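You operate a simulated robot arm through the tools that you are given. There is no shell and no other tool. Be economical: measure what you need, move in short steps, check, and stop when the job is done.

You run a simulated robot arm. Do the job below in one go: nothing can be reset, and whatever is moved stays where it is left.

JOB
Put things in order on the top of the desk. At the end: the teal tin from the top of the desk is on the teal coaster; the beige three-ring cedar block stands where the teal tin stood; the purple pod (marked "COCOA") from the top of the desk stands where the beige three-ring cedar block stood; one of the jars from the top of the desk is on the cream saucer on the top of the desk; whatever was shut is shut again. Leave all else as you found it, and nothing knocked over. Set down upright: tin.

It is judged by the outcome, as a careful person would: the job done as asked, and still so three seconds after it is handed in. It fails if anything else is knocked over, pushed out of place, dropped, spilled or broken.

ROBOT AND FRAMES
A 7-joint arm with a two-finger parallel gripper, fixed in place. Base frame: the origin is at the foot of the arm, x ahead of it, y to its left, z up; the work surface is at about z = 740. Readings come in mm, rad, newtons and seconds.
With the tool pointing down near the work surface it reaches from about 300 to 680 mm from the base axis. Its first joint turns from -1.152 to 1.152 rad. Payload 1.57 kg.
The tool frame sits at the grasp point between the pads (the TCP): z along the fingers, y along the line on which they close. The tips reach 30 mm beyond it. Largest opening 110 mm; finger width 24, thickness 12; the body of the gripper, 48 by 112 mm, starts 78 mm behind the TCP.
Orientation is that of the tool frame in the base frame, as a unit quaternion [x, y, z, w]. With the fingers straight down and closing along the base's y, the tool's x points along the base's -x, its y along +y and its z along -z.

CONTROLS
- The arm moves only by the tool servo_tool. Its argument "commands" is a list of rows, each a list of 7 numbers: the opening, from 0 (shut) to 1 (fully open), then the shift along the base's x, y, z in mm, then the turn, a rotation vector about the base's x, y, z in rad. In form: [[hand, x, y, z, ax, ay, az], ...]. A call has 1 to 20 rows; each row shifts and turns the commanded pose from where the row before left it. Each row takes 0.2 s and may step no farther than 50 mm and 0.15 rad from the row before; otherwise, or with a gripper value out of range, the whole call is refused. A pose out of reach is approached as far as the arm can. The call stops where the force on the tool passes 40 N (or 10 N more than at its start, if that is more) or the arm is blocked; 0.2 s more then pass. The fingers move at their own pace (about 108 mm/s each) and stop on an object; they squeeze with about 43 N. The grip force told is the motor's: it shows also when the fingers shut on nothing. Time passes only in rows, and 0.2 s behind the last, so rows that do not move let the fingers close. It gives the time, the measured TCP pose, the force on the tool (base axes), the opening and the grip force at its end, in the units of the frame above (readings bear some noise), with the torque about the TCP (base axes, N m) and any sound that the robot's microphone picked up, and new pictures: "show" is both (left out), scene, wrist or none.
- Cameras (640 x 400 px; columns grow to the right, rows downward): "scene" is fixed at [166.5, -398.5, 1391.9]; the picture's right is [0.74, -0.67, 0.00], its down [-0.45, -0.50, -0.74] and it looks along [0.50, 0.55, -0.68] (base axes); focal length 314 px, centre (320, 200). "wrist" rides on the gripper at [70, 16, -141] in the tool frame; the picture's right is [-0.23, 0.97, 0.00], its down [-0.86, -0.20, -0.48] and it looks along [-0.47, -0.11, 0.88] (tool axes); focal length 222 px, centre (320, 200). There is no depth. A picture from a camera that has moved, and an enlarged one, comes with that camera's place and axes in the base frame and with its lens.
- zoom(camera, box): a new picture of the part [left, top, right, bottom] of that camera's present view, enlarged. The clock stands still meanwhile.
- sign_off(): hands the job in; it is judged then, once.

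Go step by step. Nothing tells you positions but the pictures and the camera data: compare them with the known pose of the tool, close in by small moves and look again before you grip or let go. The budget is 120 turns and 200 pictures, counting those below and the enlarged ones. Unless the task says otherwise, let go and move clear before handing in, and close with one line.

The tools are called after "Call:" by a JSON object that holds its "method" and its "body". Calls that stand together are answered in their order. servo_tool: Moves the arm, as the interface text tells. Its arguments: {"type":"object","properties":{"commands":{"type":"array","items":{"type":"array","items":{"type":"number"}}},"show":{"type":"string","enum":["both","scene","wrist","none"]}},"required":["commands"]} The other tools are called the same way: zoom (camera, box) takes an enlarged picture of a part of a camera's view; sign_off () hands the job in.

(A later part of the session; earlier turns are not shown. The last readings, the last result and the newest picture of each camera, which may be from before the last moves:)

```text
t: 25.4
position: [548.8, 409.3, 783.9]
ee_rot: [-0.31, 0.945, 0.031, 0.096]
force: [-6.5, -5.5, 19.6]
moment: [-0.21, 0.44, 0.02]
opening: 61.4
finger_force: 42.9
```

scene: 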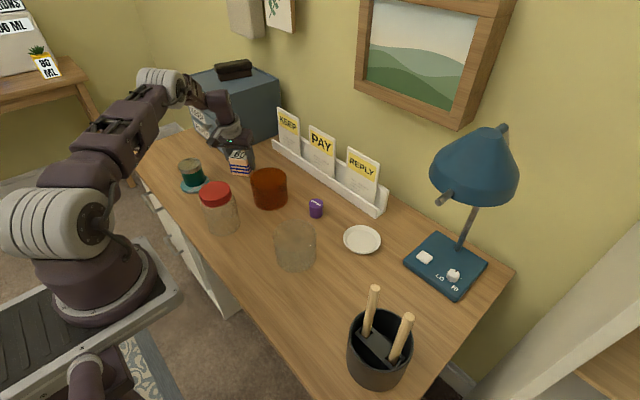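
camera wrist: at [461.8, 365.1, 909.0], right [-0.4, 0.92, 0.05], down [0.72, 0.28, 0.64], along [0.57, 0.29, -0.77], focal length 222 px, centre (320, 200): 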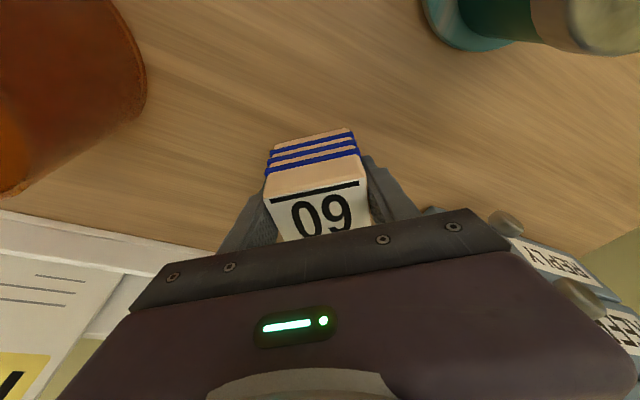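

Contact made. I'm releasing and rising, then I'll head toward the pod.

Call:
{"method": "servo_tool", "body": {"commands": [[0.3, 0, 0, 0.5, 0, 0, 0], [0.75, 0, 0, 0, 0, 0, 0], [0.9, 0, 0, 0, 0, 0, 0], [0.9, 0, 0, 0, 0, 0, 0], [0.9, 0, 0, 20, 0, 0, 0], [0.9, 0, 0, 40, 0, 0, 0], [0.9, 0, 0, 40, 0, 0, 0], [0.9, -20, -20, 40, 0, 0, 0]]}}

Call:
{"method": "zoom", "body": {"camera": "scene", "box": [170, 130, 330, 230]}}

```text
t: 27.2
position: [528.7, 385.4, 923.6]
ee_rot: [-0.309, 0.946, 0.031, 0.094]
force: [-0.2, 0.2, -0.9]
moment: [0.0, 0.0, 0.01]
opening: 98.9
finger_force: 0.0
camera wrist: at [441.1, 341.4, 1048.0], right [-0.4, 0.92, 0.04], down [0.72, 0.28, 0.64], along [0.57, 0.29, -0.77], focal length 222 px, centre (320, 200)
```

scene: 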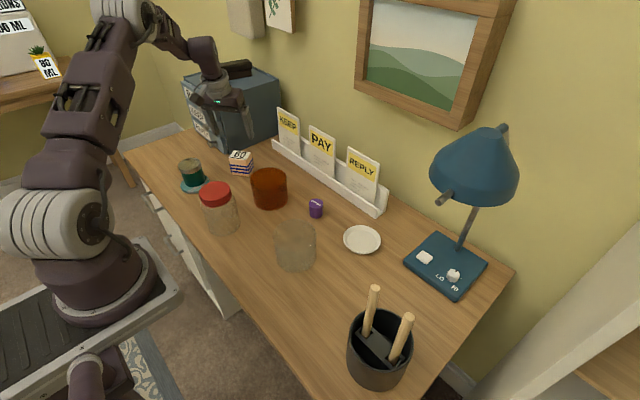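
wrist: 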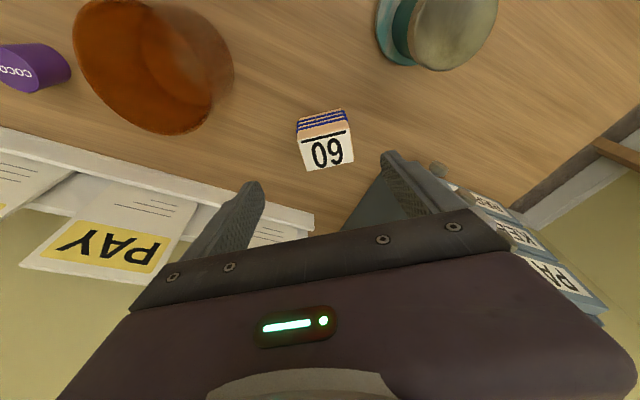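

```text
4.00 times, centred on (250, 180) of scene
camera zoom: at [166.5, -398.5, 1391.9], right [0.74, -0.67, 0.0], down [-0.45, -0.5, -0.74], along [0.5, 0.55, -0.68], focal length 1258 px, centre (600, 280)
```

zoom: 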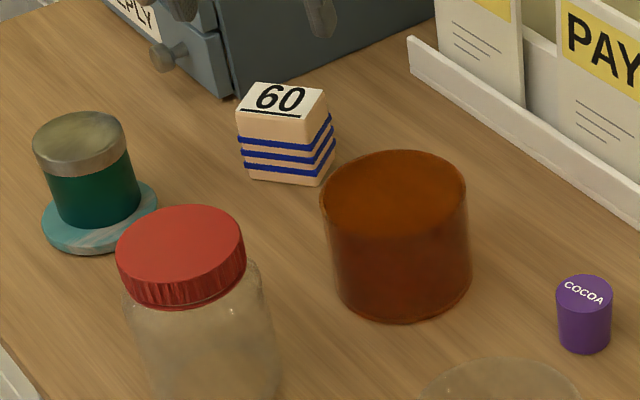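

The block stands at the tin's old spot. Now I'm going over to the pod near (595,93).

Call:
{"method": "servo_tool", "body": {"commands": [[0.8, 0, -41, 0, 0, 0, -0.09], [0.8, 0, -41, 0, 0, 0, -0.09], [0.8, 0, -42, 0, 0, 0, -0.09], [0.8, 0, -42, 0, 0, 0, -0.09], [0.8, 0, -42, 0, 0, 0, -0.09], [0.8, 0, -42, 0, 0, 0, -0.09], [0.8, 10, -42, 0, 0, 0, -0.09], [0.8, 0, 0, 0, 0, 0, 0]]}}

Call:
{"method": "zoom", "body": {"camera": "scene", "box": [240, 160, 400, 260]}}

```text
t: 29.0
position: [536.5, 95.4, 923.7]
ee_rot: [-0.001, 0.995, 0.0, 0.1]
force: [0.4, 0.2, -0.6]
moment: [0.02, 0.02, -0.01]
opening: 88.1
finger_force: 0.1
camera wrist: at [442.5, 111.2, 1048.5], right [0.22, 0.97, 0.05], down [0.74, -0.2, 0.64], along [0.63, -0.11, -0.77], focal length 222 px, centre (320, 200)
```

scene: 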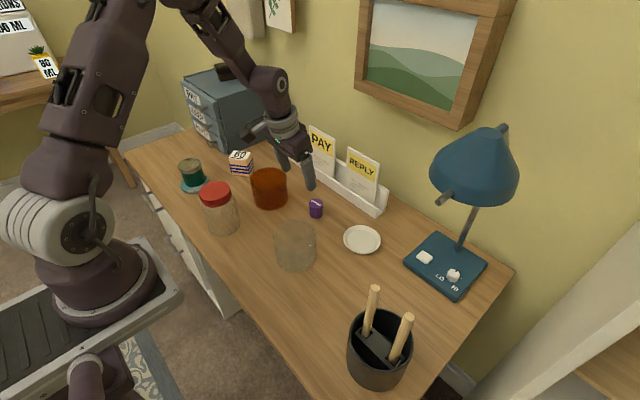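
wrist: 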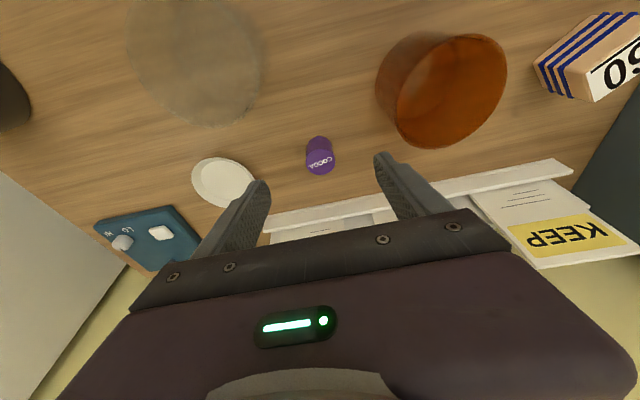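

```text
4.00 times, centred on (320, 210) of scene
camera zoom: at [166.5, -398.5, 1391.9], right [0.74, -0.67, 0.0], down [-0.45, -0.5, -0.74], along [0.5, 0.55, -0.68], focal length 1258 px, centre (320, 160)
```

zoom: 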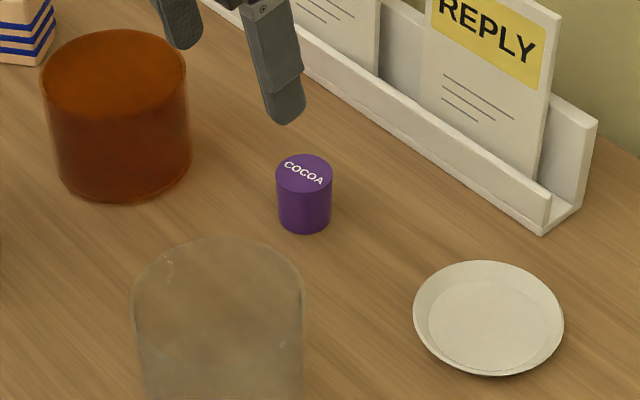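

The pod is at about (593,91), roughly 40 mm wide and 44 mm tall. I'm moving above it.

Call:
{"method": "servo_tool", "body": {"commands": [[0.8, 28, -2, -20, 0, 0, 0], [0.8, 28, -2, -40, 0, 0, 0], [0.8, 0, 0, -33, 0, 0, 0], [0.8, 0, 0, 0, 0, 0, 0]]}}

Call:
{"method": "zoom", "body": {"camera": "scene", "box": [240, 160, 400, 260]}}

```text
t: 30.0
position: [593.0, 93.3, 830.8]
ee_rot: [-0.001, 0.995, 0.0, 0.1]
force: [-0.1, -0.6, 0.2]
moment: [0.02, 0.06, 0.0]
opening: 87.9
finger_force: 0.1
camera wrist: at [497.9, 108.9, 954.7], right [0.22, 0.97, 0.05], down [0.74, -0.2, 0.64], along [0.63, -0.11, -0.77], focal length 222 px, centre (320, 200)
```

scene: 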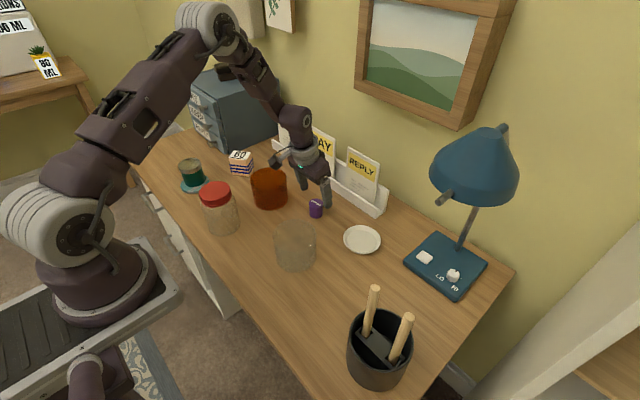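
wrist: 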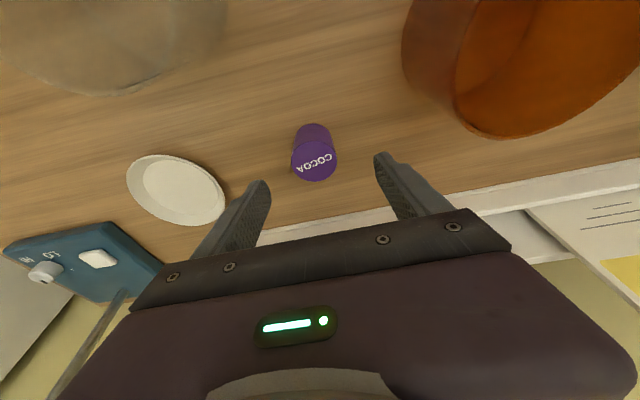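

```text
4.00 times, centred on (320, 210) of scene
camera zoom: at [166.5, -398.5, 1391.9], right [0.74, -0.67, 0.0], down [-0.45, -0.5, -0.74], along [0.5, 0.55, -0.68], focal length 1258 px, centre (320, 160)
```

zoom: 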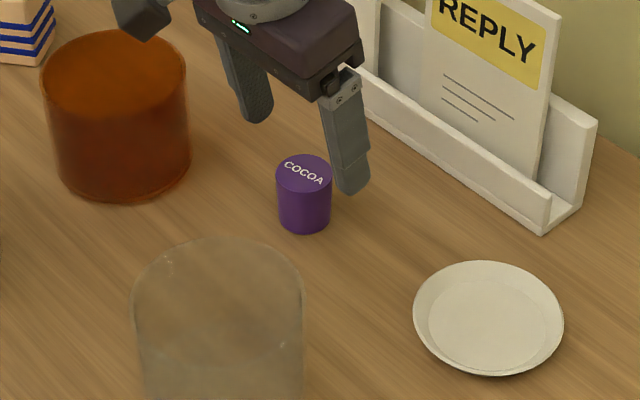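

The hand is centred to within a few mm. I'm descending and gripping.

Call:
{"method": "servo_tool", "body": {"commands": [[0.8, 1, -2, -20, 0, 0, 0], [0.8, 0, 0, -20, 0, 0, 0], [0.8, 0, 0, -14, 0, 0, 0], [0.8, 0, 0, 0, 0, 0, 0]]}}

Call:
{"method": "zoom", "body": {"camera": "scene", "box": [240, 160, 400, 260]}}

```text
t: 31.0
position: [596.6, 91.5, 777.5]
ee_rot: [-0.001, 0.995, 0.0, 0.099]
force: [-0.6, 1.2, -0.8]
moment: [-0.01, 0.01, -0.01]
opening: 88.1
finger_force: 0.1
camera wrist: at [500.5, 106.9, 901.4], right [0.22, 0.97, 0.05], down [0.74, -0.2, 0.64], along [0.63, -0.11, -0.77], focal length 222 px, centre (320, 200)
```

scene: 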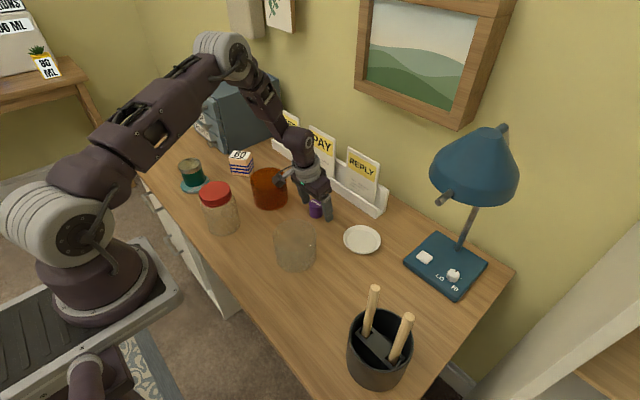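
wrist: 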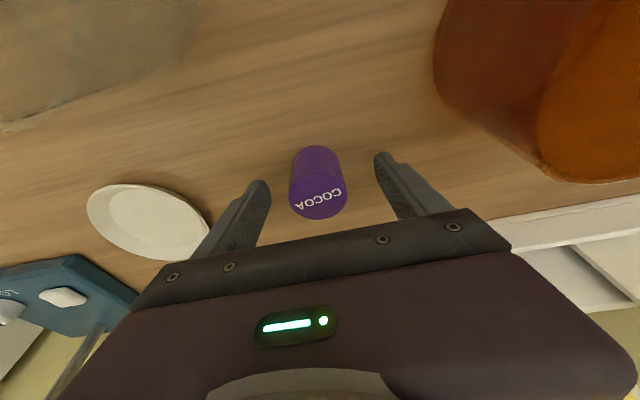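

```text
4.00 times, centred on (320, 210) of scene
camera zoom: at [166.5, -398.5, 1391.9], right [0.74, -0.67, 0.0], down [-0.45, -0.5, -0.74], along [0.5, 0.55, -0.68], focal length 1258 px, centre (320, 160)
```

zoom: 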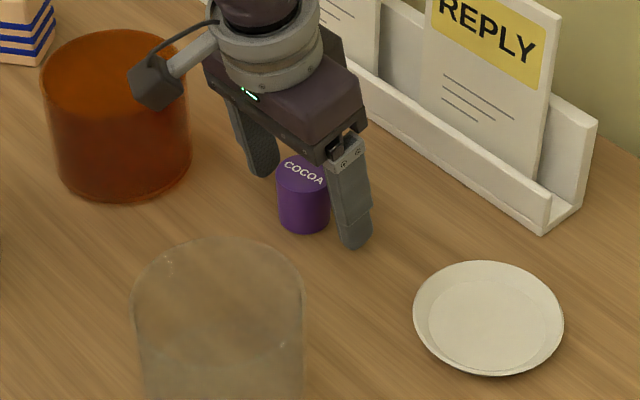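

The pod is well centred. I'm gripping and lifting slightly.

Call:
{"method": "servo_tool", "body": {"commands": [[0.15, 0, 0, 0, 0, 0, 0], [0.15, 0, 0, 0, 0, 0, 0], [0.15, 0, 0, 0, 0, 0, 0], [0.15, 0, 0, 8, 0, 0, 0], [0.15, 0, 0, 0, 0, 0, 0]]}}

Call:
{"method": "zoom", "body": {"camera": "scene", "box": [240, 160, 400, 260]}}

```text
t: 32.2
position: [596.5, 91.1, 785.2]
ee_rot: [-0.001, 0.995, 0.001, 0.1]
force: [-0.4, -0.6, -0.4]
moment: [-0.01, -0.01, 0.01]
opening: 38.2
finger_force: 42.8
camera wrist: at [500.5, 106.5, 909.3], right [0.22, 0.97, 0.05], down [0.74, -0.2, 0.64], along [0.63, -0.11, -0.77], focal length 222 px, centre (320, 200)
```

scene: 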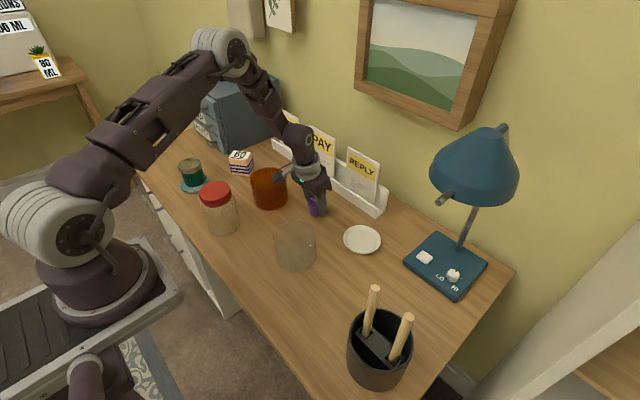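
wrist: 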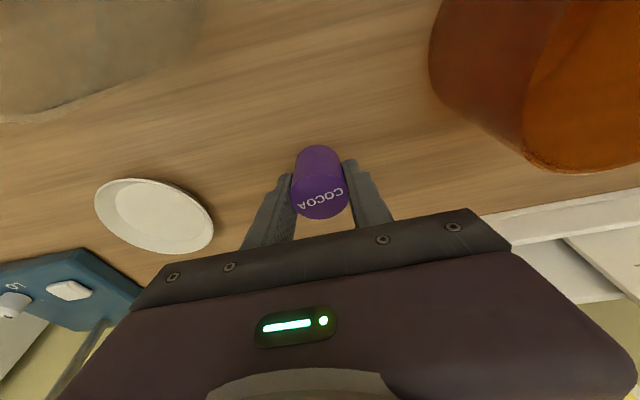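

```text
4.00 times, centred on (320, 210) of scene
camera zoom: at [166.5, -398.5, 1391.9], right [0.74, -0.67, 0.0], down [-0.45, -0.5, -0.74], along [0.5, 0.55, -0.68], focal length 1258 px, centre (320, 160)
```

zoom: 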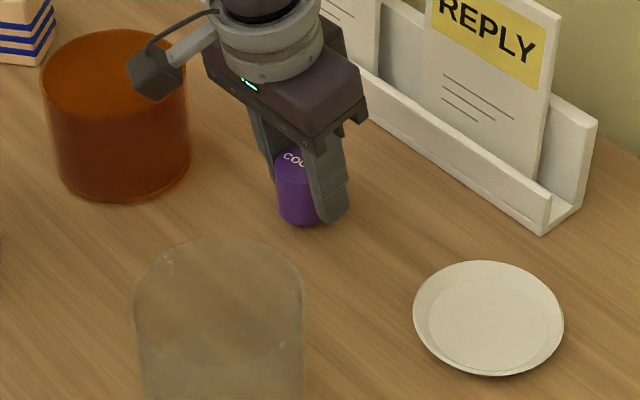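

The pod is held. I'm lifting and carrying it to the block's old spot (399,-151).

Call:
{"method": "servo_tool", "body": {"commands": [[0.15, 0, 0, 35, 0, 0, 0], [0.15, 0, 0, 45, 0, 0, 0], [0.15, 0, 0, 45, 0, 0, 0], [0.15, -28, -34, 20, 0, 0, 0], [0.15, -28, -35, 0, 0, 0, 0], [0.15, -28, -35, 0, 0, 0, 0], [0.15, -28, -35, 0, 0, 0, 0], [0.15, -28, -35, 0, 0, 0, 0], [0.15, -28, -34, 0, 0, 0, 0], [0.15, -28, -34, -30, 0, 0, 0], [0.15, 0, 0, -45, 0, 0, 0], [0.15, 0, 0, -40, 0, 0, 0], [0.15, 0, 0, 0, 0, 0, 0]]}}

Call:
{"method": "zoom", "body": {"camera": "scene", "box": [260, 240, 420, 340]}}

```text
refused: row 10 steps farther than a row can; nothing moved
```

```text
4.00 times, centred on (340, 290) of scene
camera zoom: at [166.5, -398.5, 1391.9], right [0.74, -0.67, 0.0], down [-0.45, -0.5, -0.74], along [0.5, 0.55, -0.68], focal length 1258 px, centre (240, -160)
```

zoom: 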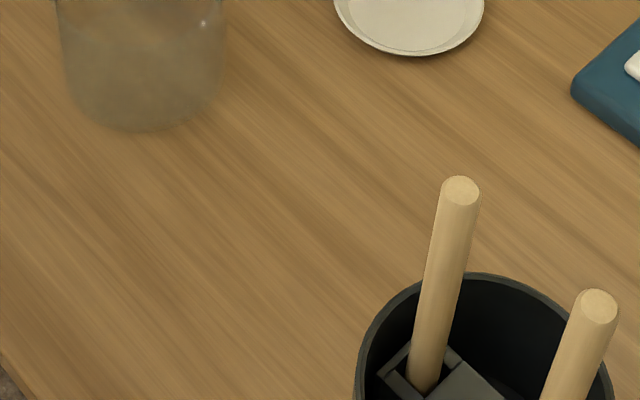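

One row stepped too far, so I'm splitting it and resending.

Call:
{"method": "servo_tool", "body": {"commands": [[0.15, 0, 0, 35, 0, 0, 0], [0.15, 0, 0, 45, 0, 0, 0], [0.15, 0, 0, 45, 0, 0, 0], [0.15, -28, -34, 20, 0, 0, 0], [0.15, -28, -35, 0, 0, 0, 0], [0.15, -28, -35, 0, 0, 0, 0], [0.15, -28, -35, 0, 0, 0, 0], [0.15, -28, -35, 0, 0, 0, 0], [0.15, -28, -34, 0, 0, 0, 0], [0.15, -28, -34, 0, 0, 0, 0], [0.15, 0, 0, -35, 0, 0, 0], [0.15, 0, 0, -45, 0, 0, 0], [0.15, 0, 0, -35, 0, 0, 0], [0.15, 0, 0, 0, 0, 0, 0]]}}

Call:
{"method": "zoom", "body": {"camera": "scene", "box": [260, 240, 420, 340]}}

```text
t: 35.2
position: [401.1, -150.6, 815.7]
ee_rot: [-0.002, 0.995, 0.001, 0.101]
force: [1.1, -0.4, 0.5]
moment: [0.02, -0.01, 0.02]
opening: 38.0
finger_force: 43.2
camera wrist: at [304.0, -135.6, 938.7], right [0.22, 0.97, 0.04], down [0.74, -0.2, 0.64], along [0.63, -0.11, -0.77], focal length 222 px, centre (320, 200)
```

scene: 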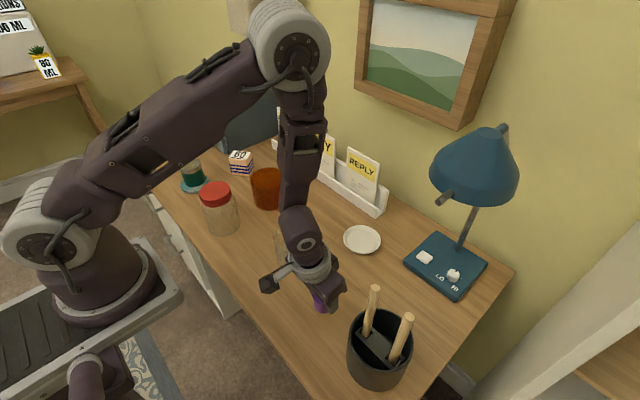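
wrist: 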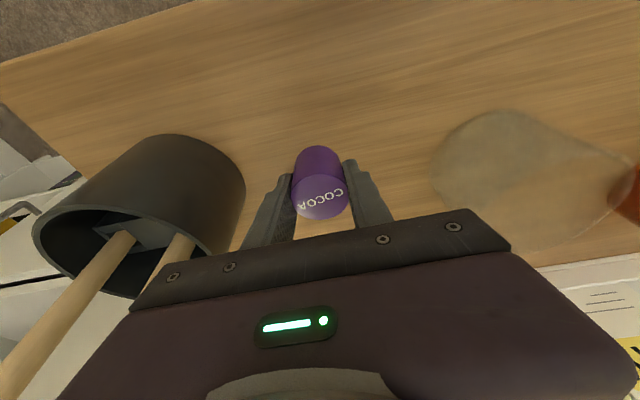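

```text
4.00 times, centred on (340, 290) of scene
camera zoom: at [166.5, -398.5, 1391.9], right [0.74, -0.67, 0.0], down [-0.45, -0.5, -0.74], along [0.5, 0.55, -0.68], focal length 1258 px, centre (240, -160)
```

zoom: 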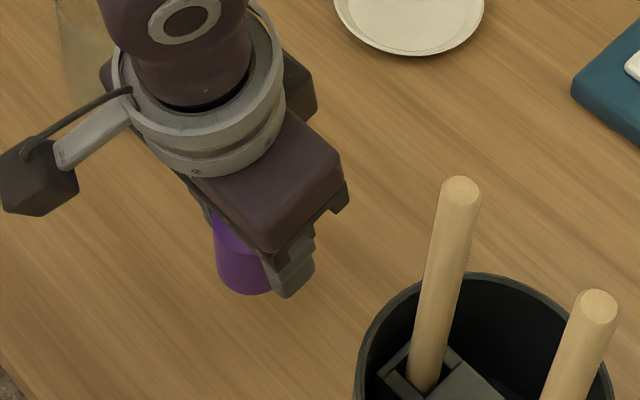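

The pod is over the spot. I'm lowering it.

Call:
{"method": "servo_tool", "body": {"commands": [[0.15, 0, 0, -20, 0, 0, 0], [0.15, 0, 0, -14, 0, 0, 0], [0.15, 0, 0, -3, 0, 0, 0]], "show": "none"}}

```text
t: 36.0
position: [400.0, -151.6, 779.1]
ee_rot: [-0.001, 0.995, 0.0, 0.1]
force: [0.2, 0.3, 0.1]
moment: [0.0, 0.04, -0.03]
opening: 38.0
finger_force: 42.8
```

Call:
{"method": "servo_tool", "body": {"commands": [[0.15, 0, 0, -1.5, 0, 0, 0]], "show": "none"}}

```text
t: 36.4
position: [401.0, -151.2, 777.0]
ee_rot: [0.0, 0.995, 0.0, 0.101]
force: [-1.6, 0.4, 20.4]
moment: [0.04, 0.15, -0.03]
opening: 38.1
finger_force: 43.1
```

Contact made. I'm releasing to a modest opening and rising, shifting slightly away from the cup.

Call:
{"method": "servo_tool", "body": {"commands": [[0.15, 0, 0, 0.5, 0, 0, 0], [0.6, 0, 0, 0, 0, 0, 0], [0.6, 0, 0, 0, 0, 0, 0], [0.6, 0, 0, 0, 0, 0, 0], [0.6, 0, 0, 20, 0, 0, 0], [0.6, 0, 0, 40, 0, 0, 0], [0.6, 0, 10, 40, 0, 0, 0], [0.6, -10, 30, 35, 0, 0, 0], [0.8, -10, 40, 20, 0, 0, 0], [0.8, 0, 40, 0, 0, 0, 0], [0.8, 0, 45, 0, 0, 0, 0]]}}

Call:
{"method": "zoom", "body": {"camera": "scene", "box": [260, 240, 420, 340]}}

Call:
{"method": "zoom", "body": {"camera": "scene", "box": [180, 160, 340, 280]}}

```text
t: 38.8
position: [383.1, 12.3, 931.9]
ee_rot: [-0.001, 0.995, 0.0, 0.099]
force: [0.9, 0.4, -1.2]
moment: [-0.02, -0.03, 0.01]
opening: 88.1
finger_force: 0.1
camera wrist: at [285.8, 28.0, 1056.9], right [0.22, 0.97, 0.05], down [0.74, -0.2, 0.64], along [0.63, -0.11, -0.77], focal length 222 px, centre (320, 200)
```

scene: 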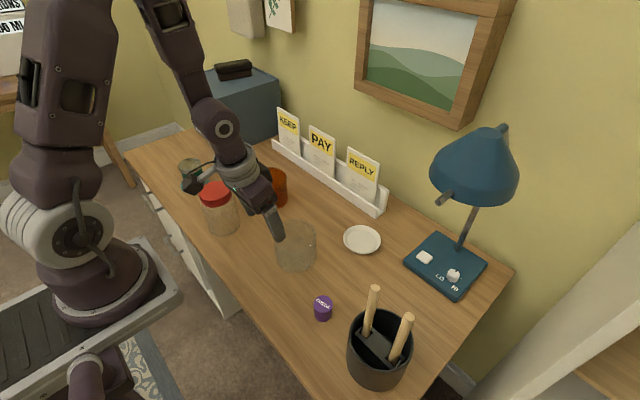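
wrist: 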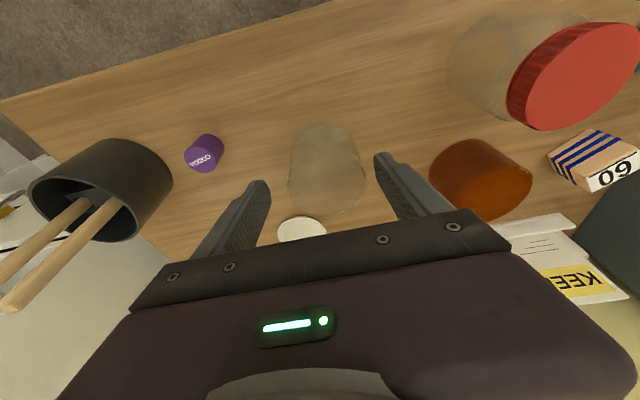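

```text
4.00 times, centred on (340, 290) of scene
camera zoom: at [166.5, -398.5, 1391.9], right [0.74, -0.67, 0.0], down [-0.45, -0.5, -0.74], along [0.5, 0.55, -0.68], focal length 1258 px, centre (240, -160)
```

zoom: 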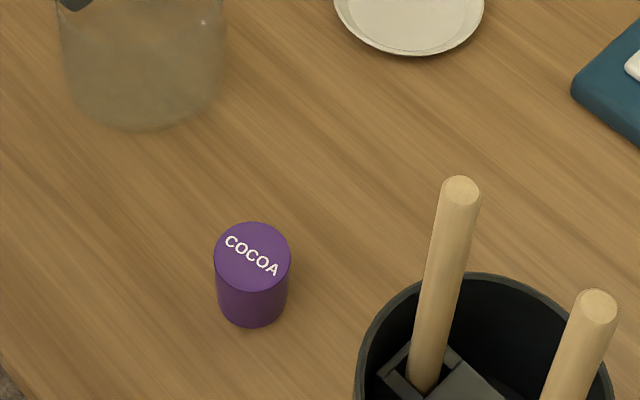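

```text
3.33 times, centred on (260, 220) of scene
camera zoom: at [166.5, -398.5, 1391.9], right [0.74, -0.67, 0.0], down [-0.45, -0.5, -0.74], along [0.5, 0.55, -0.68], focal length 1048 px, centre (520, 133)
```

zoom: 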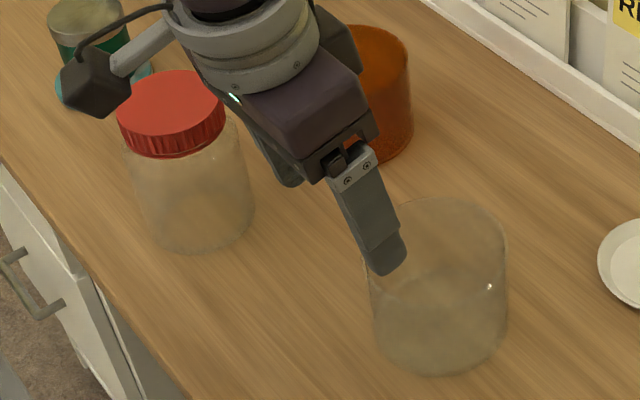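

The pod stands where the block was. Next I'll remove the tilt and look at the red-lidded jar near (376,250).

Call:
{"method": "servo_tool", "body": {"commands": [[1, -8, 40, 10, 0, 0.1, 0], [1, -10, 45, 10, 0, 0.1, 0], [1, -10, 45, 0, 0, 0, 0], [1, -10, 45, 0, 0, 0, 0], [1, -5, 45, 0, 0, 0, 0], [1, 0, 20, 0, 0, 0, 0], [1, 0, 0, 0, 0, 0, 0]]}}

Call:
{"method": "zoom", "body": {"camera": "wrist", "box": [240, 60, 400, 220]}}

Call:
{"method": "zoom", "body": {"camera": "scene", "box": [180, 165, 260, 245]}}

```text
t: 40.4
position: [338.4, 254.6, 953.7]
ee_rot: [-0.001, 1.0, 0.001, -0.001]
force: [-0.3, -0.5, -0.5]
moment: [0.02, 0.0, -0.02]
opening: 109.9
finger_force: 0.1
camera wrist: at [268.2, 270.4, 1093.8], right [0.23, 0.97, 0.0], down [0.86, -0.2, 0.48], along [0.47, -0.11, -0.88], focal length 222 px, centre (320, 200)
```

scene: 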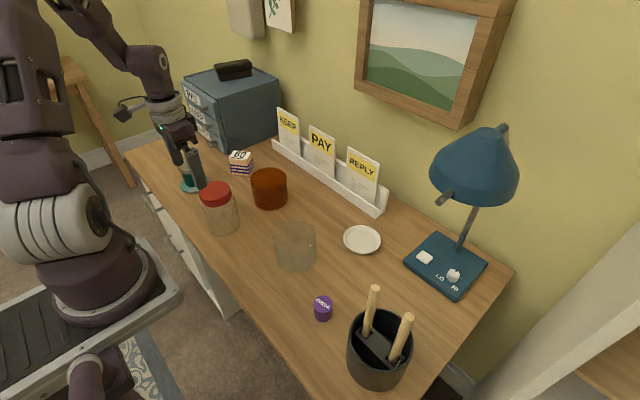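
wrist: 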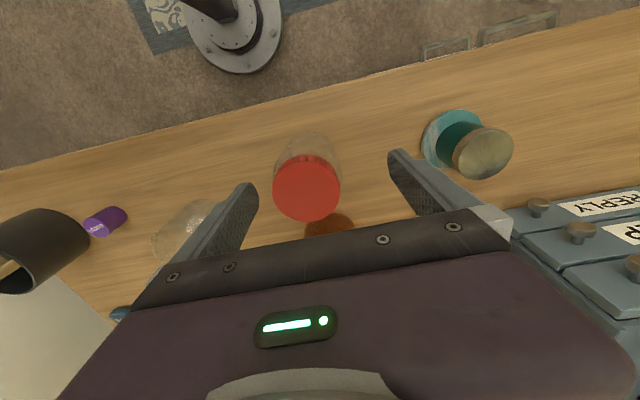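

```text
2.50 times, centred on (320, 140) of wrist
camera zoom: at [268.2, 270.4, 1093.8], right [0.23, 0.97, 0.0], down [0.86, -0.2, 0.48], along [0.47, -0.11, -0.88], focal length 555 px, centre (320, 350)
```

zoom: 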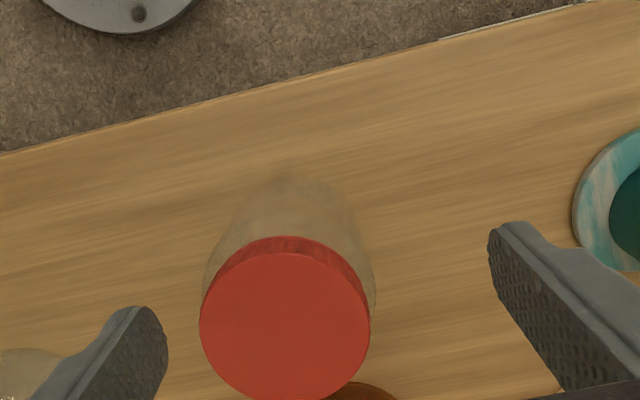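

```text
5.00 times, centred on (220, 205) of scene
camera zoom: at [166.5, -398.5, 1391.9], right [0.74, -0.67, 0.0], down [-0.45, -0.5, -0.74], along [0.5, 0.55, -0.68], focal length 1572 px, centre (820, 175)
```

zoom: 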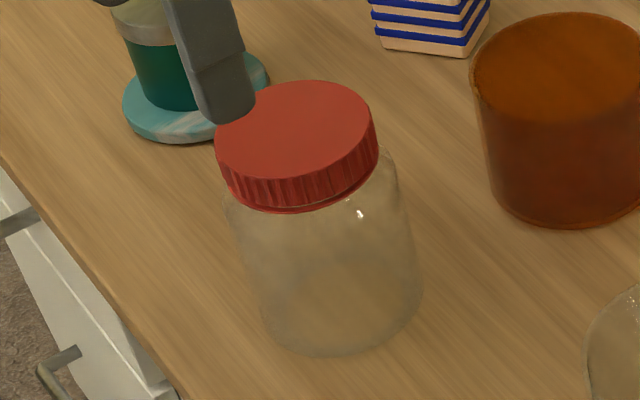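

Triangulation puts the jar axis at (373,229), lid top at z≈868 and body about 88 mm wide. I'll grip the body at about z=805 and line up above it first.

Call:
{"method": "servo_tool", "body": {"commands": [[1, 18, -13, 0, 0, 0, 0], [1, 17, -12.5, -20, 0, 0, 0], [1, 0, 0, -22, 0, 0, 0], [1, 0, 0, 0, 0, 0, 0]]}}

Call:
{"method": "zoom", "body": {"camera": "wrist", "box": [220, 80, 420, 240]}}

Call:
{"method": "zoom", "body": {"camera": "scene", "box": [170, 145, 270, 245]}}

```text
t: 41.4
position: [373.0, 229.4, 909.2]
ee_rot: [-0.001, 1.0, 0.0, 0.0]
force: [1.1, 0.0, 0.2]
moment: [0.01, 0.02, 0.03]
opening: 110.1
finger_force: 0.0
camera wrist: at [303.5, 244.8, 1049.9], right [0.23, 0.97, 0.0], down [0.86, -0.2, 0.48], along [0.47, -0.11, -0.88], focal length 222 px, centre (320, 200)
```

scene: 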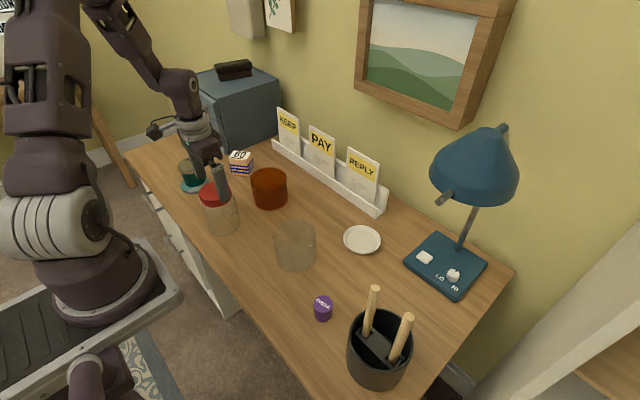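
wrist: 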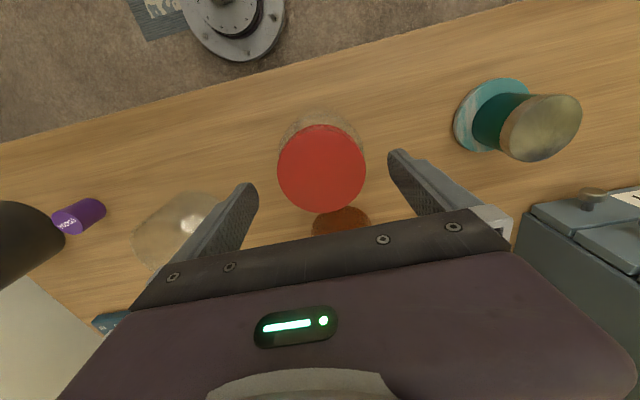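

```text
2.50 times, centred on (320, 160) of wrist
camera zoom: at [303.5, 244.8, 1049.9], right [0.23, 0.97, 0.0], down [0.86, -0.2, 0.48], along [0.47, -0.11, -0.88], focal length 555 px, centre (320, 300)
```

zoom: 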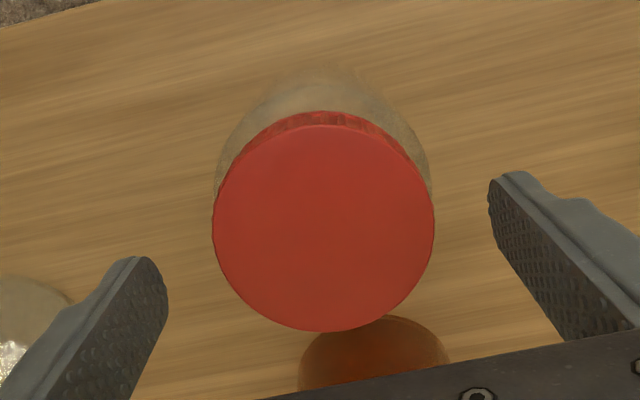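

```text
4.00 times, centred on (220, 195) of scene
camera zoom: at [166.5, -398.5, 1391.9], right [0.74, -0.67, 0.0], down [-0.45, -0.5, -0.74], along [0.5, 0.55, -0.68], focal length 1258 px, centre (720, 220)
```

zoom: 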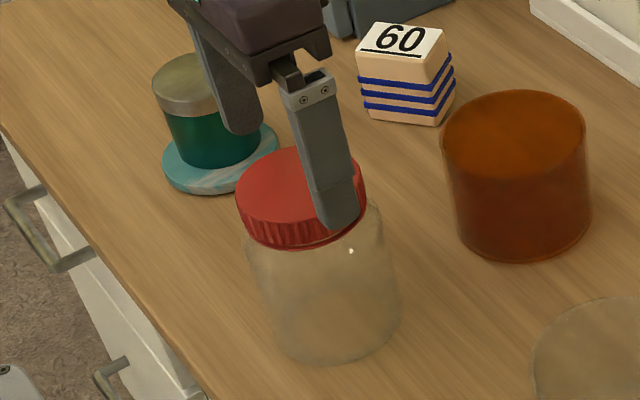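

The lid is centred exactly under the TCP. I'm descending around the jar.

Call:
{"method": "servo_tool", "body": {"commands": [[1, 0, 0, -25, 0, 0, 0], [1, 0, 0, -25, 0, 0, 0], [1, 0, 0, -25, 0, 0, 0], [1, 0, 0, -15, 0, 0, 0], [1, 0, 0, -13, 0, 0, 0], [1, 0, 0, 0, 0, 0, 0]]}}

Call:
{"method": "zoom", "body": {"camera": "scene", "box": [170, 145, 270, 245]}}

```text
t: 42.8
position: [371.8, 229.8, 805.6]
ee_rot: [-0.001, 1.0, 0.0, 0.0]
force: [0.0, 0.8, 0.5]
moment: [-0.01, 0.01, 0.01]
opening: 110.2
finger_force: 0.1
camera wrist: at [302.7, 245.4, 947.3], right [0.23, 0.97, 0.0], down [0.86, -0.2, 0.48], along [0.47, -0.11, -0.88], focal length 222 px, centre (320, 200)
```

scene: 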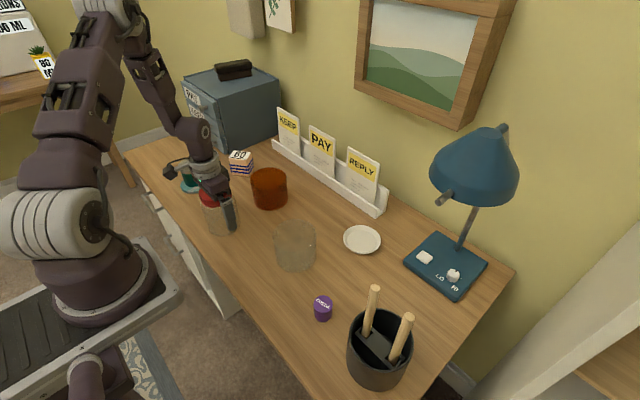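
wrist: 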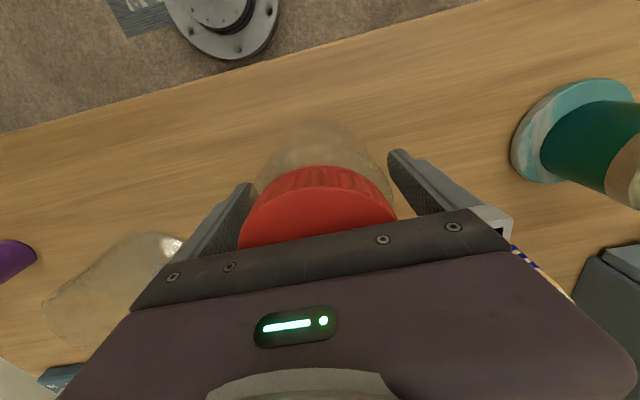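

```text
4.00 times, centred on (220, 195) of scene
camera zoom: at [166.5, -398.5, 1391.9], right [0.74, -0.67, 0.0], down [-0.45, -0.5, -0.74], along [0.5, 0.55, -0.68], focal length 1258 px, centre (720, 220)
```

zoom: 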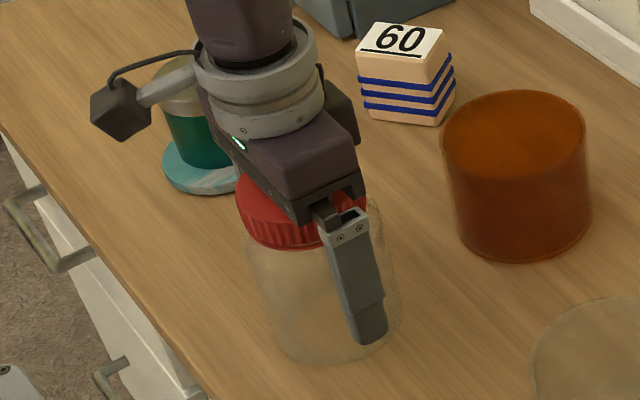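

The fingers are around the jar body with no contact. I'm closing and lifting slightly.

Call:
{"method": "servo_tool", "body": {"commands": [[0.6, 0, 0, 0, 0, 0, 0], [0.6, 0, 0, 0, 0, 0, 0], [0.6, 0, 0, 0, 0, 0, 0], [0.6, 0, 0, 4, 0, 0, 0], [0.6, 0, 0, 6, 0, 0, 0], [0.6, 0, 0, 0, 0, 0, 0]]}}

Call:
{"method": "zoom", "body": {"camera": "scene", "box": [170, 145, 270, 245]}}

```text
t: 44.2
position: [372.8, 230.0, 815.7]
ee_rot: [-0.001, 1.0, 0.0, 0.0]
force: [0.6, 0.5, -2.0]
moment: [-0.02, 0.0, 0.03]
opening: 87.8
finger_force: 43.0
camera wrist: at [302.9, 245.0, 957.4], right [0.22, 0.97, 0.0], down [0.86, -0.2, 0.48], along [0.47, -0.11, -0.88], focal length 222 px, centre (320, 200)
```

scene: 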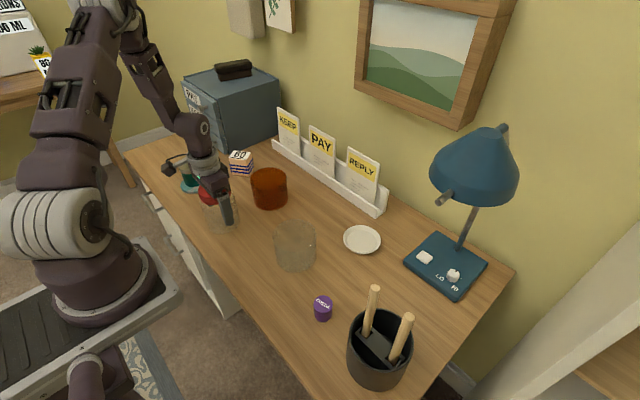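
wrist: 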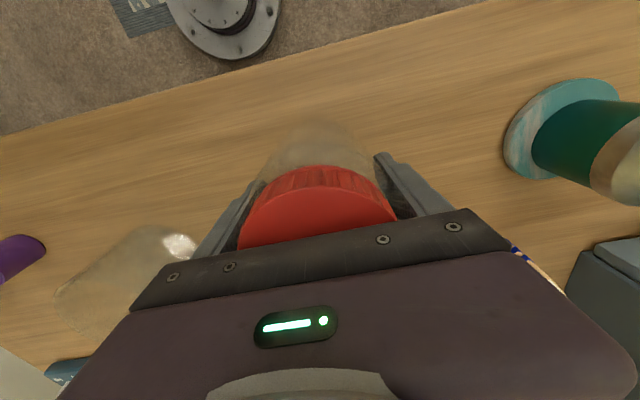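

```text
4.00 times, centred on (220, 195) of scene
camera zoom: at [166.5, -398.5, 1391.9], right [0.74, -0.67, 0.0], down [-0.45, -0.5, -0.74], along [0.5, 0.55, -0.68], focal length 1258 px, centre (720, 220)
```

zoom: 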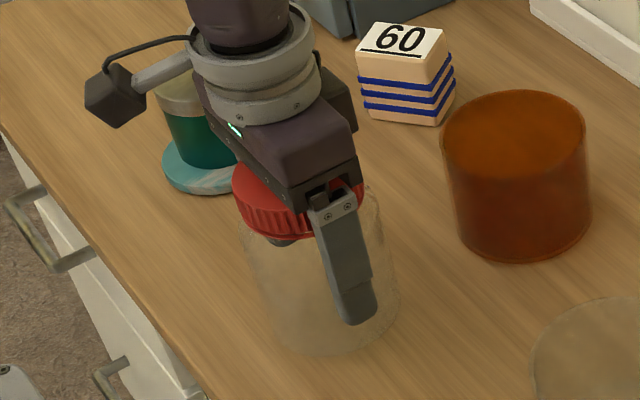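

The jar is held securely at 87.8 mm wide and about 2 N. The saucer is at about (612,-70), so I'm carrying the jar high over to it.

Call:
{"method": "servo_tool", "body": {"commands": [[0.6, 0, 0, 40, 0, 0, 0], [0.6, 0, 0, 45, 0, 0, 0], [0.6, 0, 0, 40, 0, 0, 0], [0.6, 21, -33, 0, 0, 0, 0], [0.6, 21, -33, 0, 0, 0, 0], [0.6, 21, -33, 0, 0, 0, 0], [0.6, 21, -33, 0, 0, 0, 0], [0.6, 21, -33, 0, 0, 0, 0], [0.6, 21, -33, 0, 0, 0, 0], [0.6, 21, -34, 0, 0, 0, 0], [0.6, 21, -34, 0, 0, 0, 0], [0.6, 21, -34, 0, 0, 0, 0], [0.6, 0, 0, 0, 0, 0, 0]]}}

Call:
{"method": "zoom", "body": {"camera": "scene", "box": [280, 150, 440, 270]}}

```text
t: 47.0
position: [561.1, -72.2, 941.6]
ee_rot: [-0.001, 1.0, 0.001, 0.0]
force: [-0.3, 0.1, -2.8]
moment: [0.01, 0.02, -0.02]
opening: 87.6
finger_force: 42.7
camera wrist: at [492.6, -55.8, 1081.2], right [0.22, 0.97, 0.0], down [0.86, -0.2, 0.48], along [0.47, -0.11, -0.88], focal length 222 px, centre (320, 200)
```

scene: 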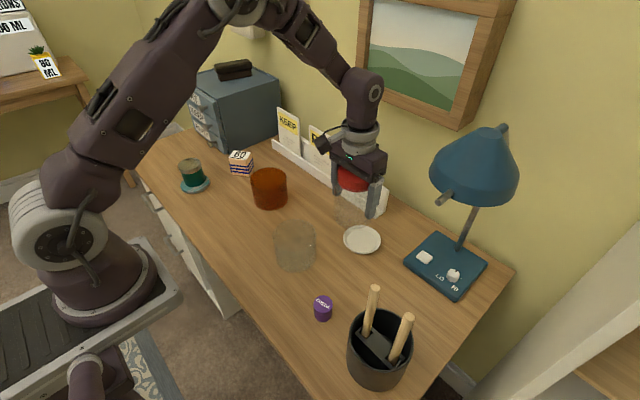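
wrist: 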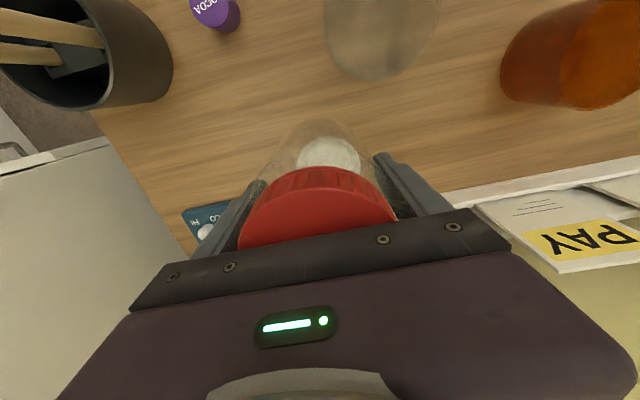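

```text
3.33 times, centred on (360, 210) of scene
camera zoom: at [166.5, -398.5, 1391.8], right [0.74, -0.67, 0.0], down [-0.45, -0.5, -0.74], along [0.5, 0.55, -0.68], focal length 1048 px, centre (187, 167)
```

zoom: 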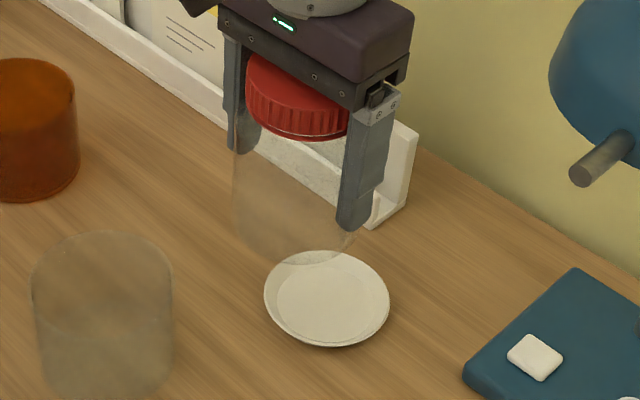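

The saucer checks out at about (612,-70). I'm moving over it and partway down.

Call:
{"method": "servo_tool", "body": {"commands": [[0.6, 26, 1, 0, 0, 0, 0], [0.6, 25, 1, -15, 0, 0, 0], [0.6, 0, 0, -40, 0, 0, 0], [0.6, 0, 0, -35, 0, 0, 0], [0.6, 0, 0, 0, 0, 0, 0]]}}

Call:
{"method": "zoom", "body": {"camera": "scene", "box": [310, 180, 430, 270]}}

Call:
{"method": "zoom", "body": {"camera": "wrist", "box": [240, 80, 400, 200]}}

```text
t: 48.2
position: [612.4, -70.6, 852.2]
ee_rot: [-0.001, 1.0, 0.0, 0.0]
force: [-0.6, 0.0, -1.5]
moment: [-0.01, 0.04, -0.02]
opening: 87.4
finger_force: 42.9
camera wrist: at [542.3, -54.2, 993.1], right [0.23, 0.97, 0.0], down [0.86, -0.2, 0.48], along [0.47, -0.11, -0.88], focal length 222 px, centre (320, 200)
```

scene: 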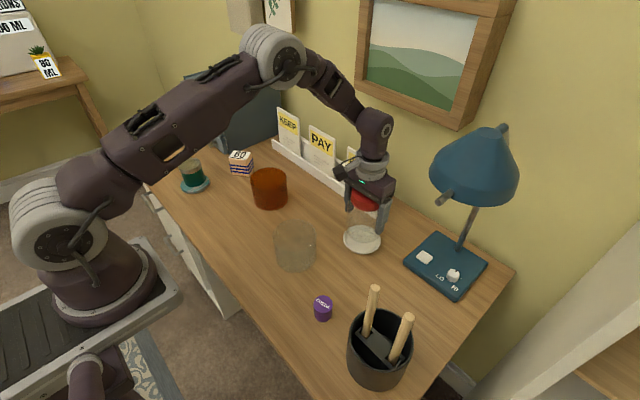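
wrist: 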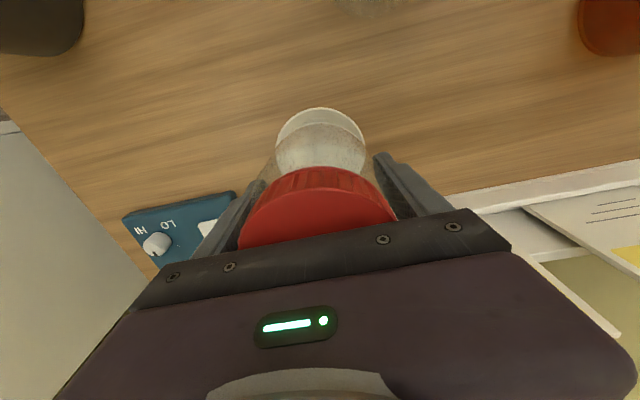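

```text
4.44 times, centred on (370, 225) of scene
camera zoom: at [166.6, -398.5, 1391.8], right [0.74, -0.67, 0.0], down [-0.45, -0.5, -0.74], along [0.5, 0.55, -0.68], focal length 1398 px, centre (98, 89)
```

zoom: 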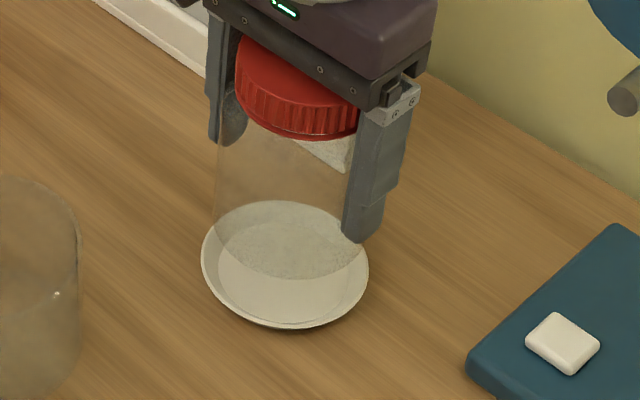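

```text
3.33 times, centred on (320, 140) of wrist
camera zoom: at [542.3, -54.2, 993.1], right [0.23, 0.97, 0.0], down [0.86, -0.2, 0.48], along [0.47, -0.11, -0.88], focal length 740 px, centre (320, 400)
```

zoom: 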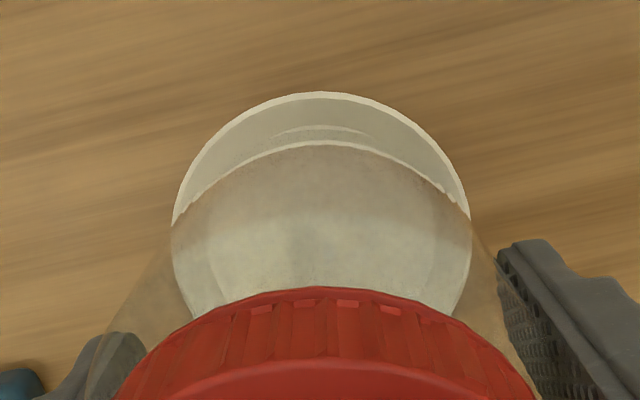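

The jar and saucer are concentric to within a few mm. I'm lowering.

Call:
{"method": "servo_tool", "body": {"commands": [[0.6, 0, 0, -15, 0, 0, 0], [0.6, 0, 0, -10, 0, 0, 0], [0.6, 0, 0, -3, 0, 0, 0], [0.6, 0, 0, 0, 0, 0, 0]]}}

Call:
{"method": "zoom", "body": {"camera": "scene", "box": [310, 180, 430, 270]}}

```text
t: 49.2
position: [611.6, -69.3, 823.8]
ee_rot: [-0.001, 1.0, 0.0, 0.001]
force: [-0.2, 0.4, -2.0]
moment: [0.02, 0.05, 0.0]
opening: 87.4
finger_force: 42.7
camera wrist: at [542.3, -53.6, 964.6], right [0.23, 0.97, 0.0], down [0.86, -0.2, 0.48], along [0.47, -0.11, -0.88], focal length 222 px, centre (320, 200)
```

scene: 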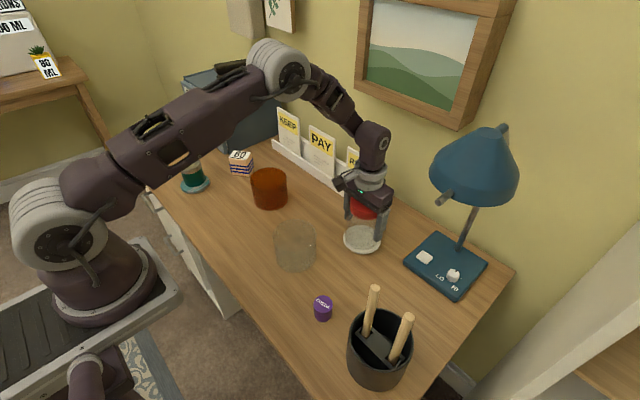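
wrist: 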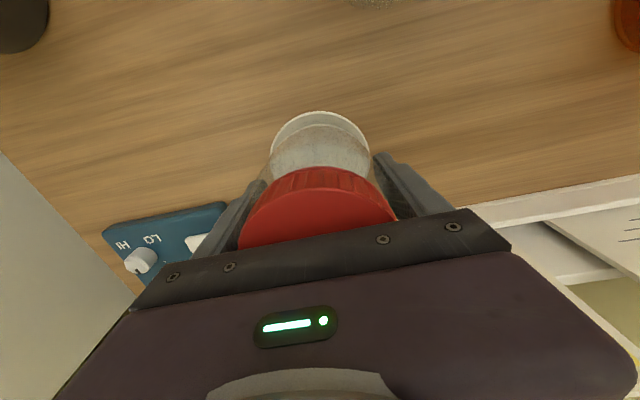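

```text
4.44 times, centred on (370, 225) of scene
camera zoom: at [166.6, -398.5, 1391.8], right [0.74, -0.67, 0.0], down [-0.45, -0.5, -0.74], along [0.5, 0.55, -0.68], focal length 1398 px, centre (98, 89)
```

zoom: 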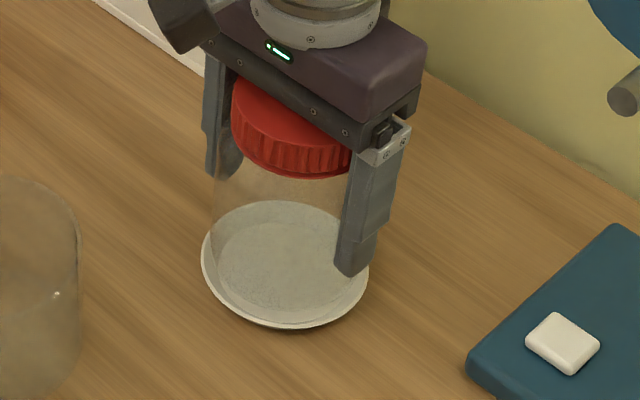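

It's well centred. I'm lowering the last few mm in small steps.

Call:
{"method": "servo_tool", "body": {"commands": [[0.6, 0, 0, -2, 0, 0, 0], [0.6, 0, 0, -2, 0, 0, 0], [0.6, 0, 0, 0, 0, 0, 0]], "show": "none"}}

```text
t: 50.0
position: [612.8, -70.4, 819.9]
ee_rot: [-0.001, 1.0, 0.0, 0.0]
force: [-0.1, 0.6, -1.6]
moment: [0.02, -0.04, 0.03]
opening: 87.0
finger_force: 43.1
```

Call:
{"method": "servo_tool", "body": {"commands": [[0.6, 0, 0, -2, 0, 0, 0], [0.6, 0, 0, -1.5, 0, 0, 0], [0.6, 0, 0, 0, 0, 0, 0]], "show": "none"}}

```text
t: 50.8
position: [612.5, -70.0, 817.1]
ee_rot: [-0.001, 1.0, -0.001, 0.002]
force: [-2.8, -0.7, 23.8]
moment: [-0.03, -0.29, -0.32]
opening: 87.0
finger_force: 43.2
```

Contact at TCP z≈817. I'm checking visually before I release.

Call:
{"method": "zoom", "body": {"camera": "scene", "box": [310, 180, 430, 270]}}

Call:
{"method": "zoom", "body": {"camera": "wrist", "box": [240, 80, 400, 200]}}

```text
4.44 times, centred on (370, 225) of scene
camera zoom: at [166.0, -398.5, 1391.9], right [0.74, -0.67, 0.0], down [-0.45, -0.5, -0.74], along [0.5, 0.55, -0.68], focal length 1398 px, centre (98, 89)
```

zoom: 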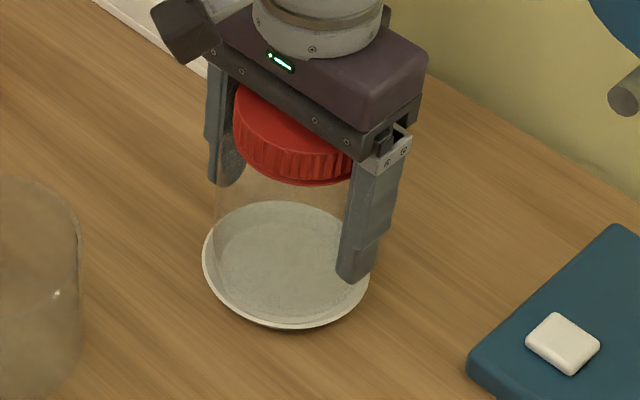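

```text
3.33 times, centred on (320, 140) of wrist
camera zoom: at [542.9, -54.6, 958.5], right [0.23, 0.97, 0.0], down [0.85, -0.2, 0.48], along [0.47, -0.11, -0.88], focal length 740 px, centre (320, 400)
```

zoom: 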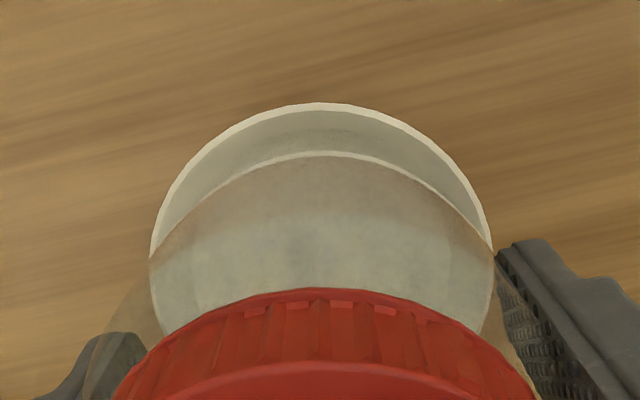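

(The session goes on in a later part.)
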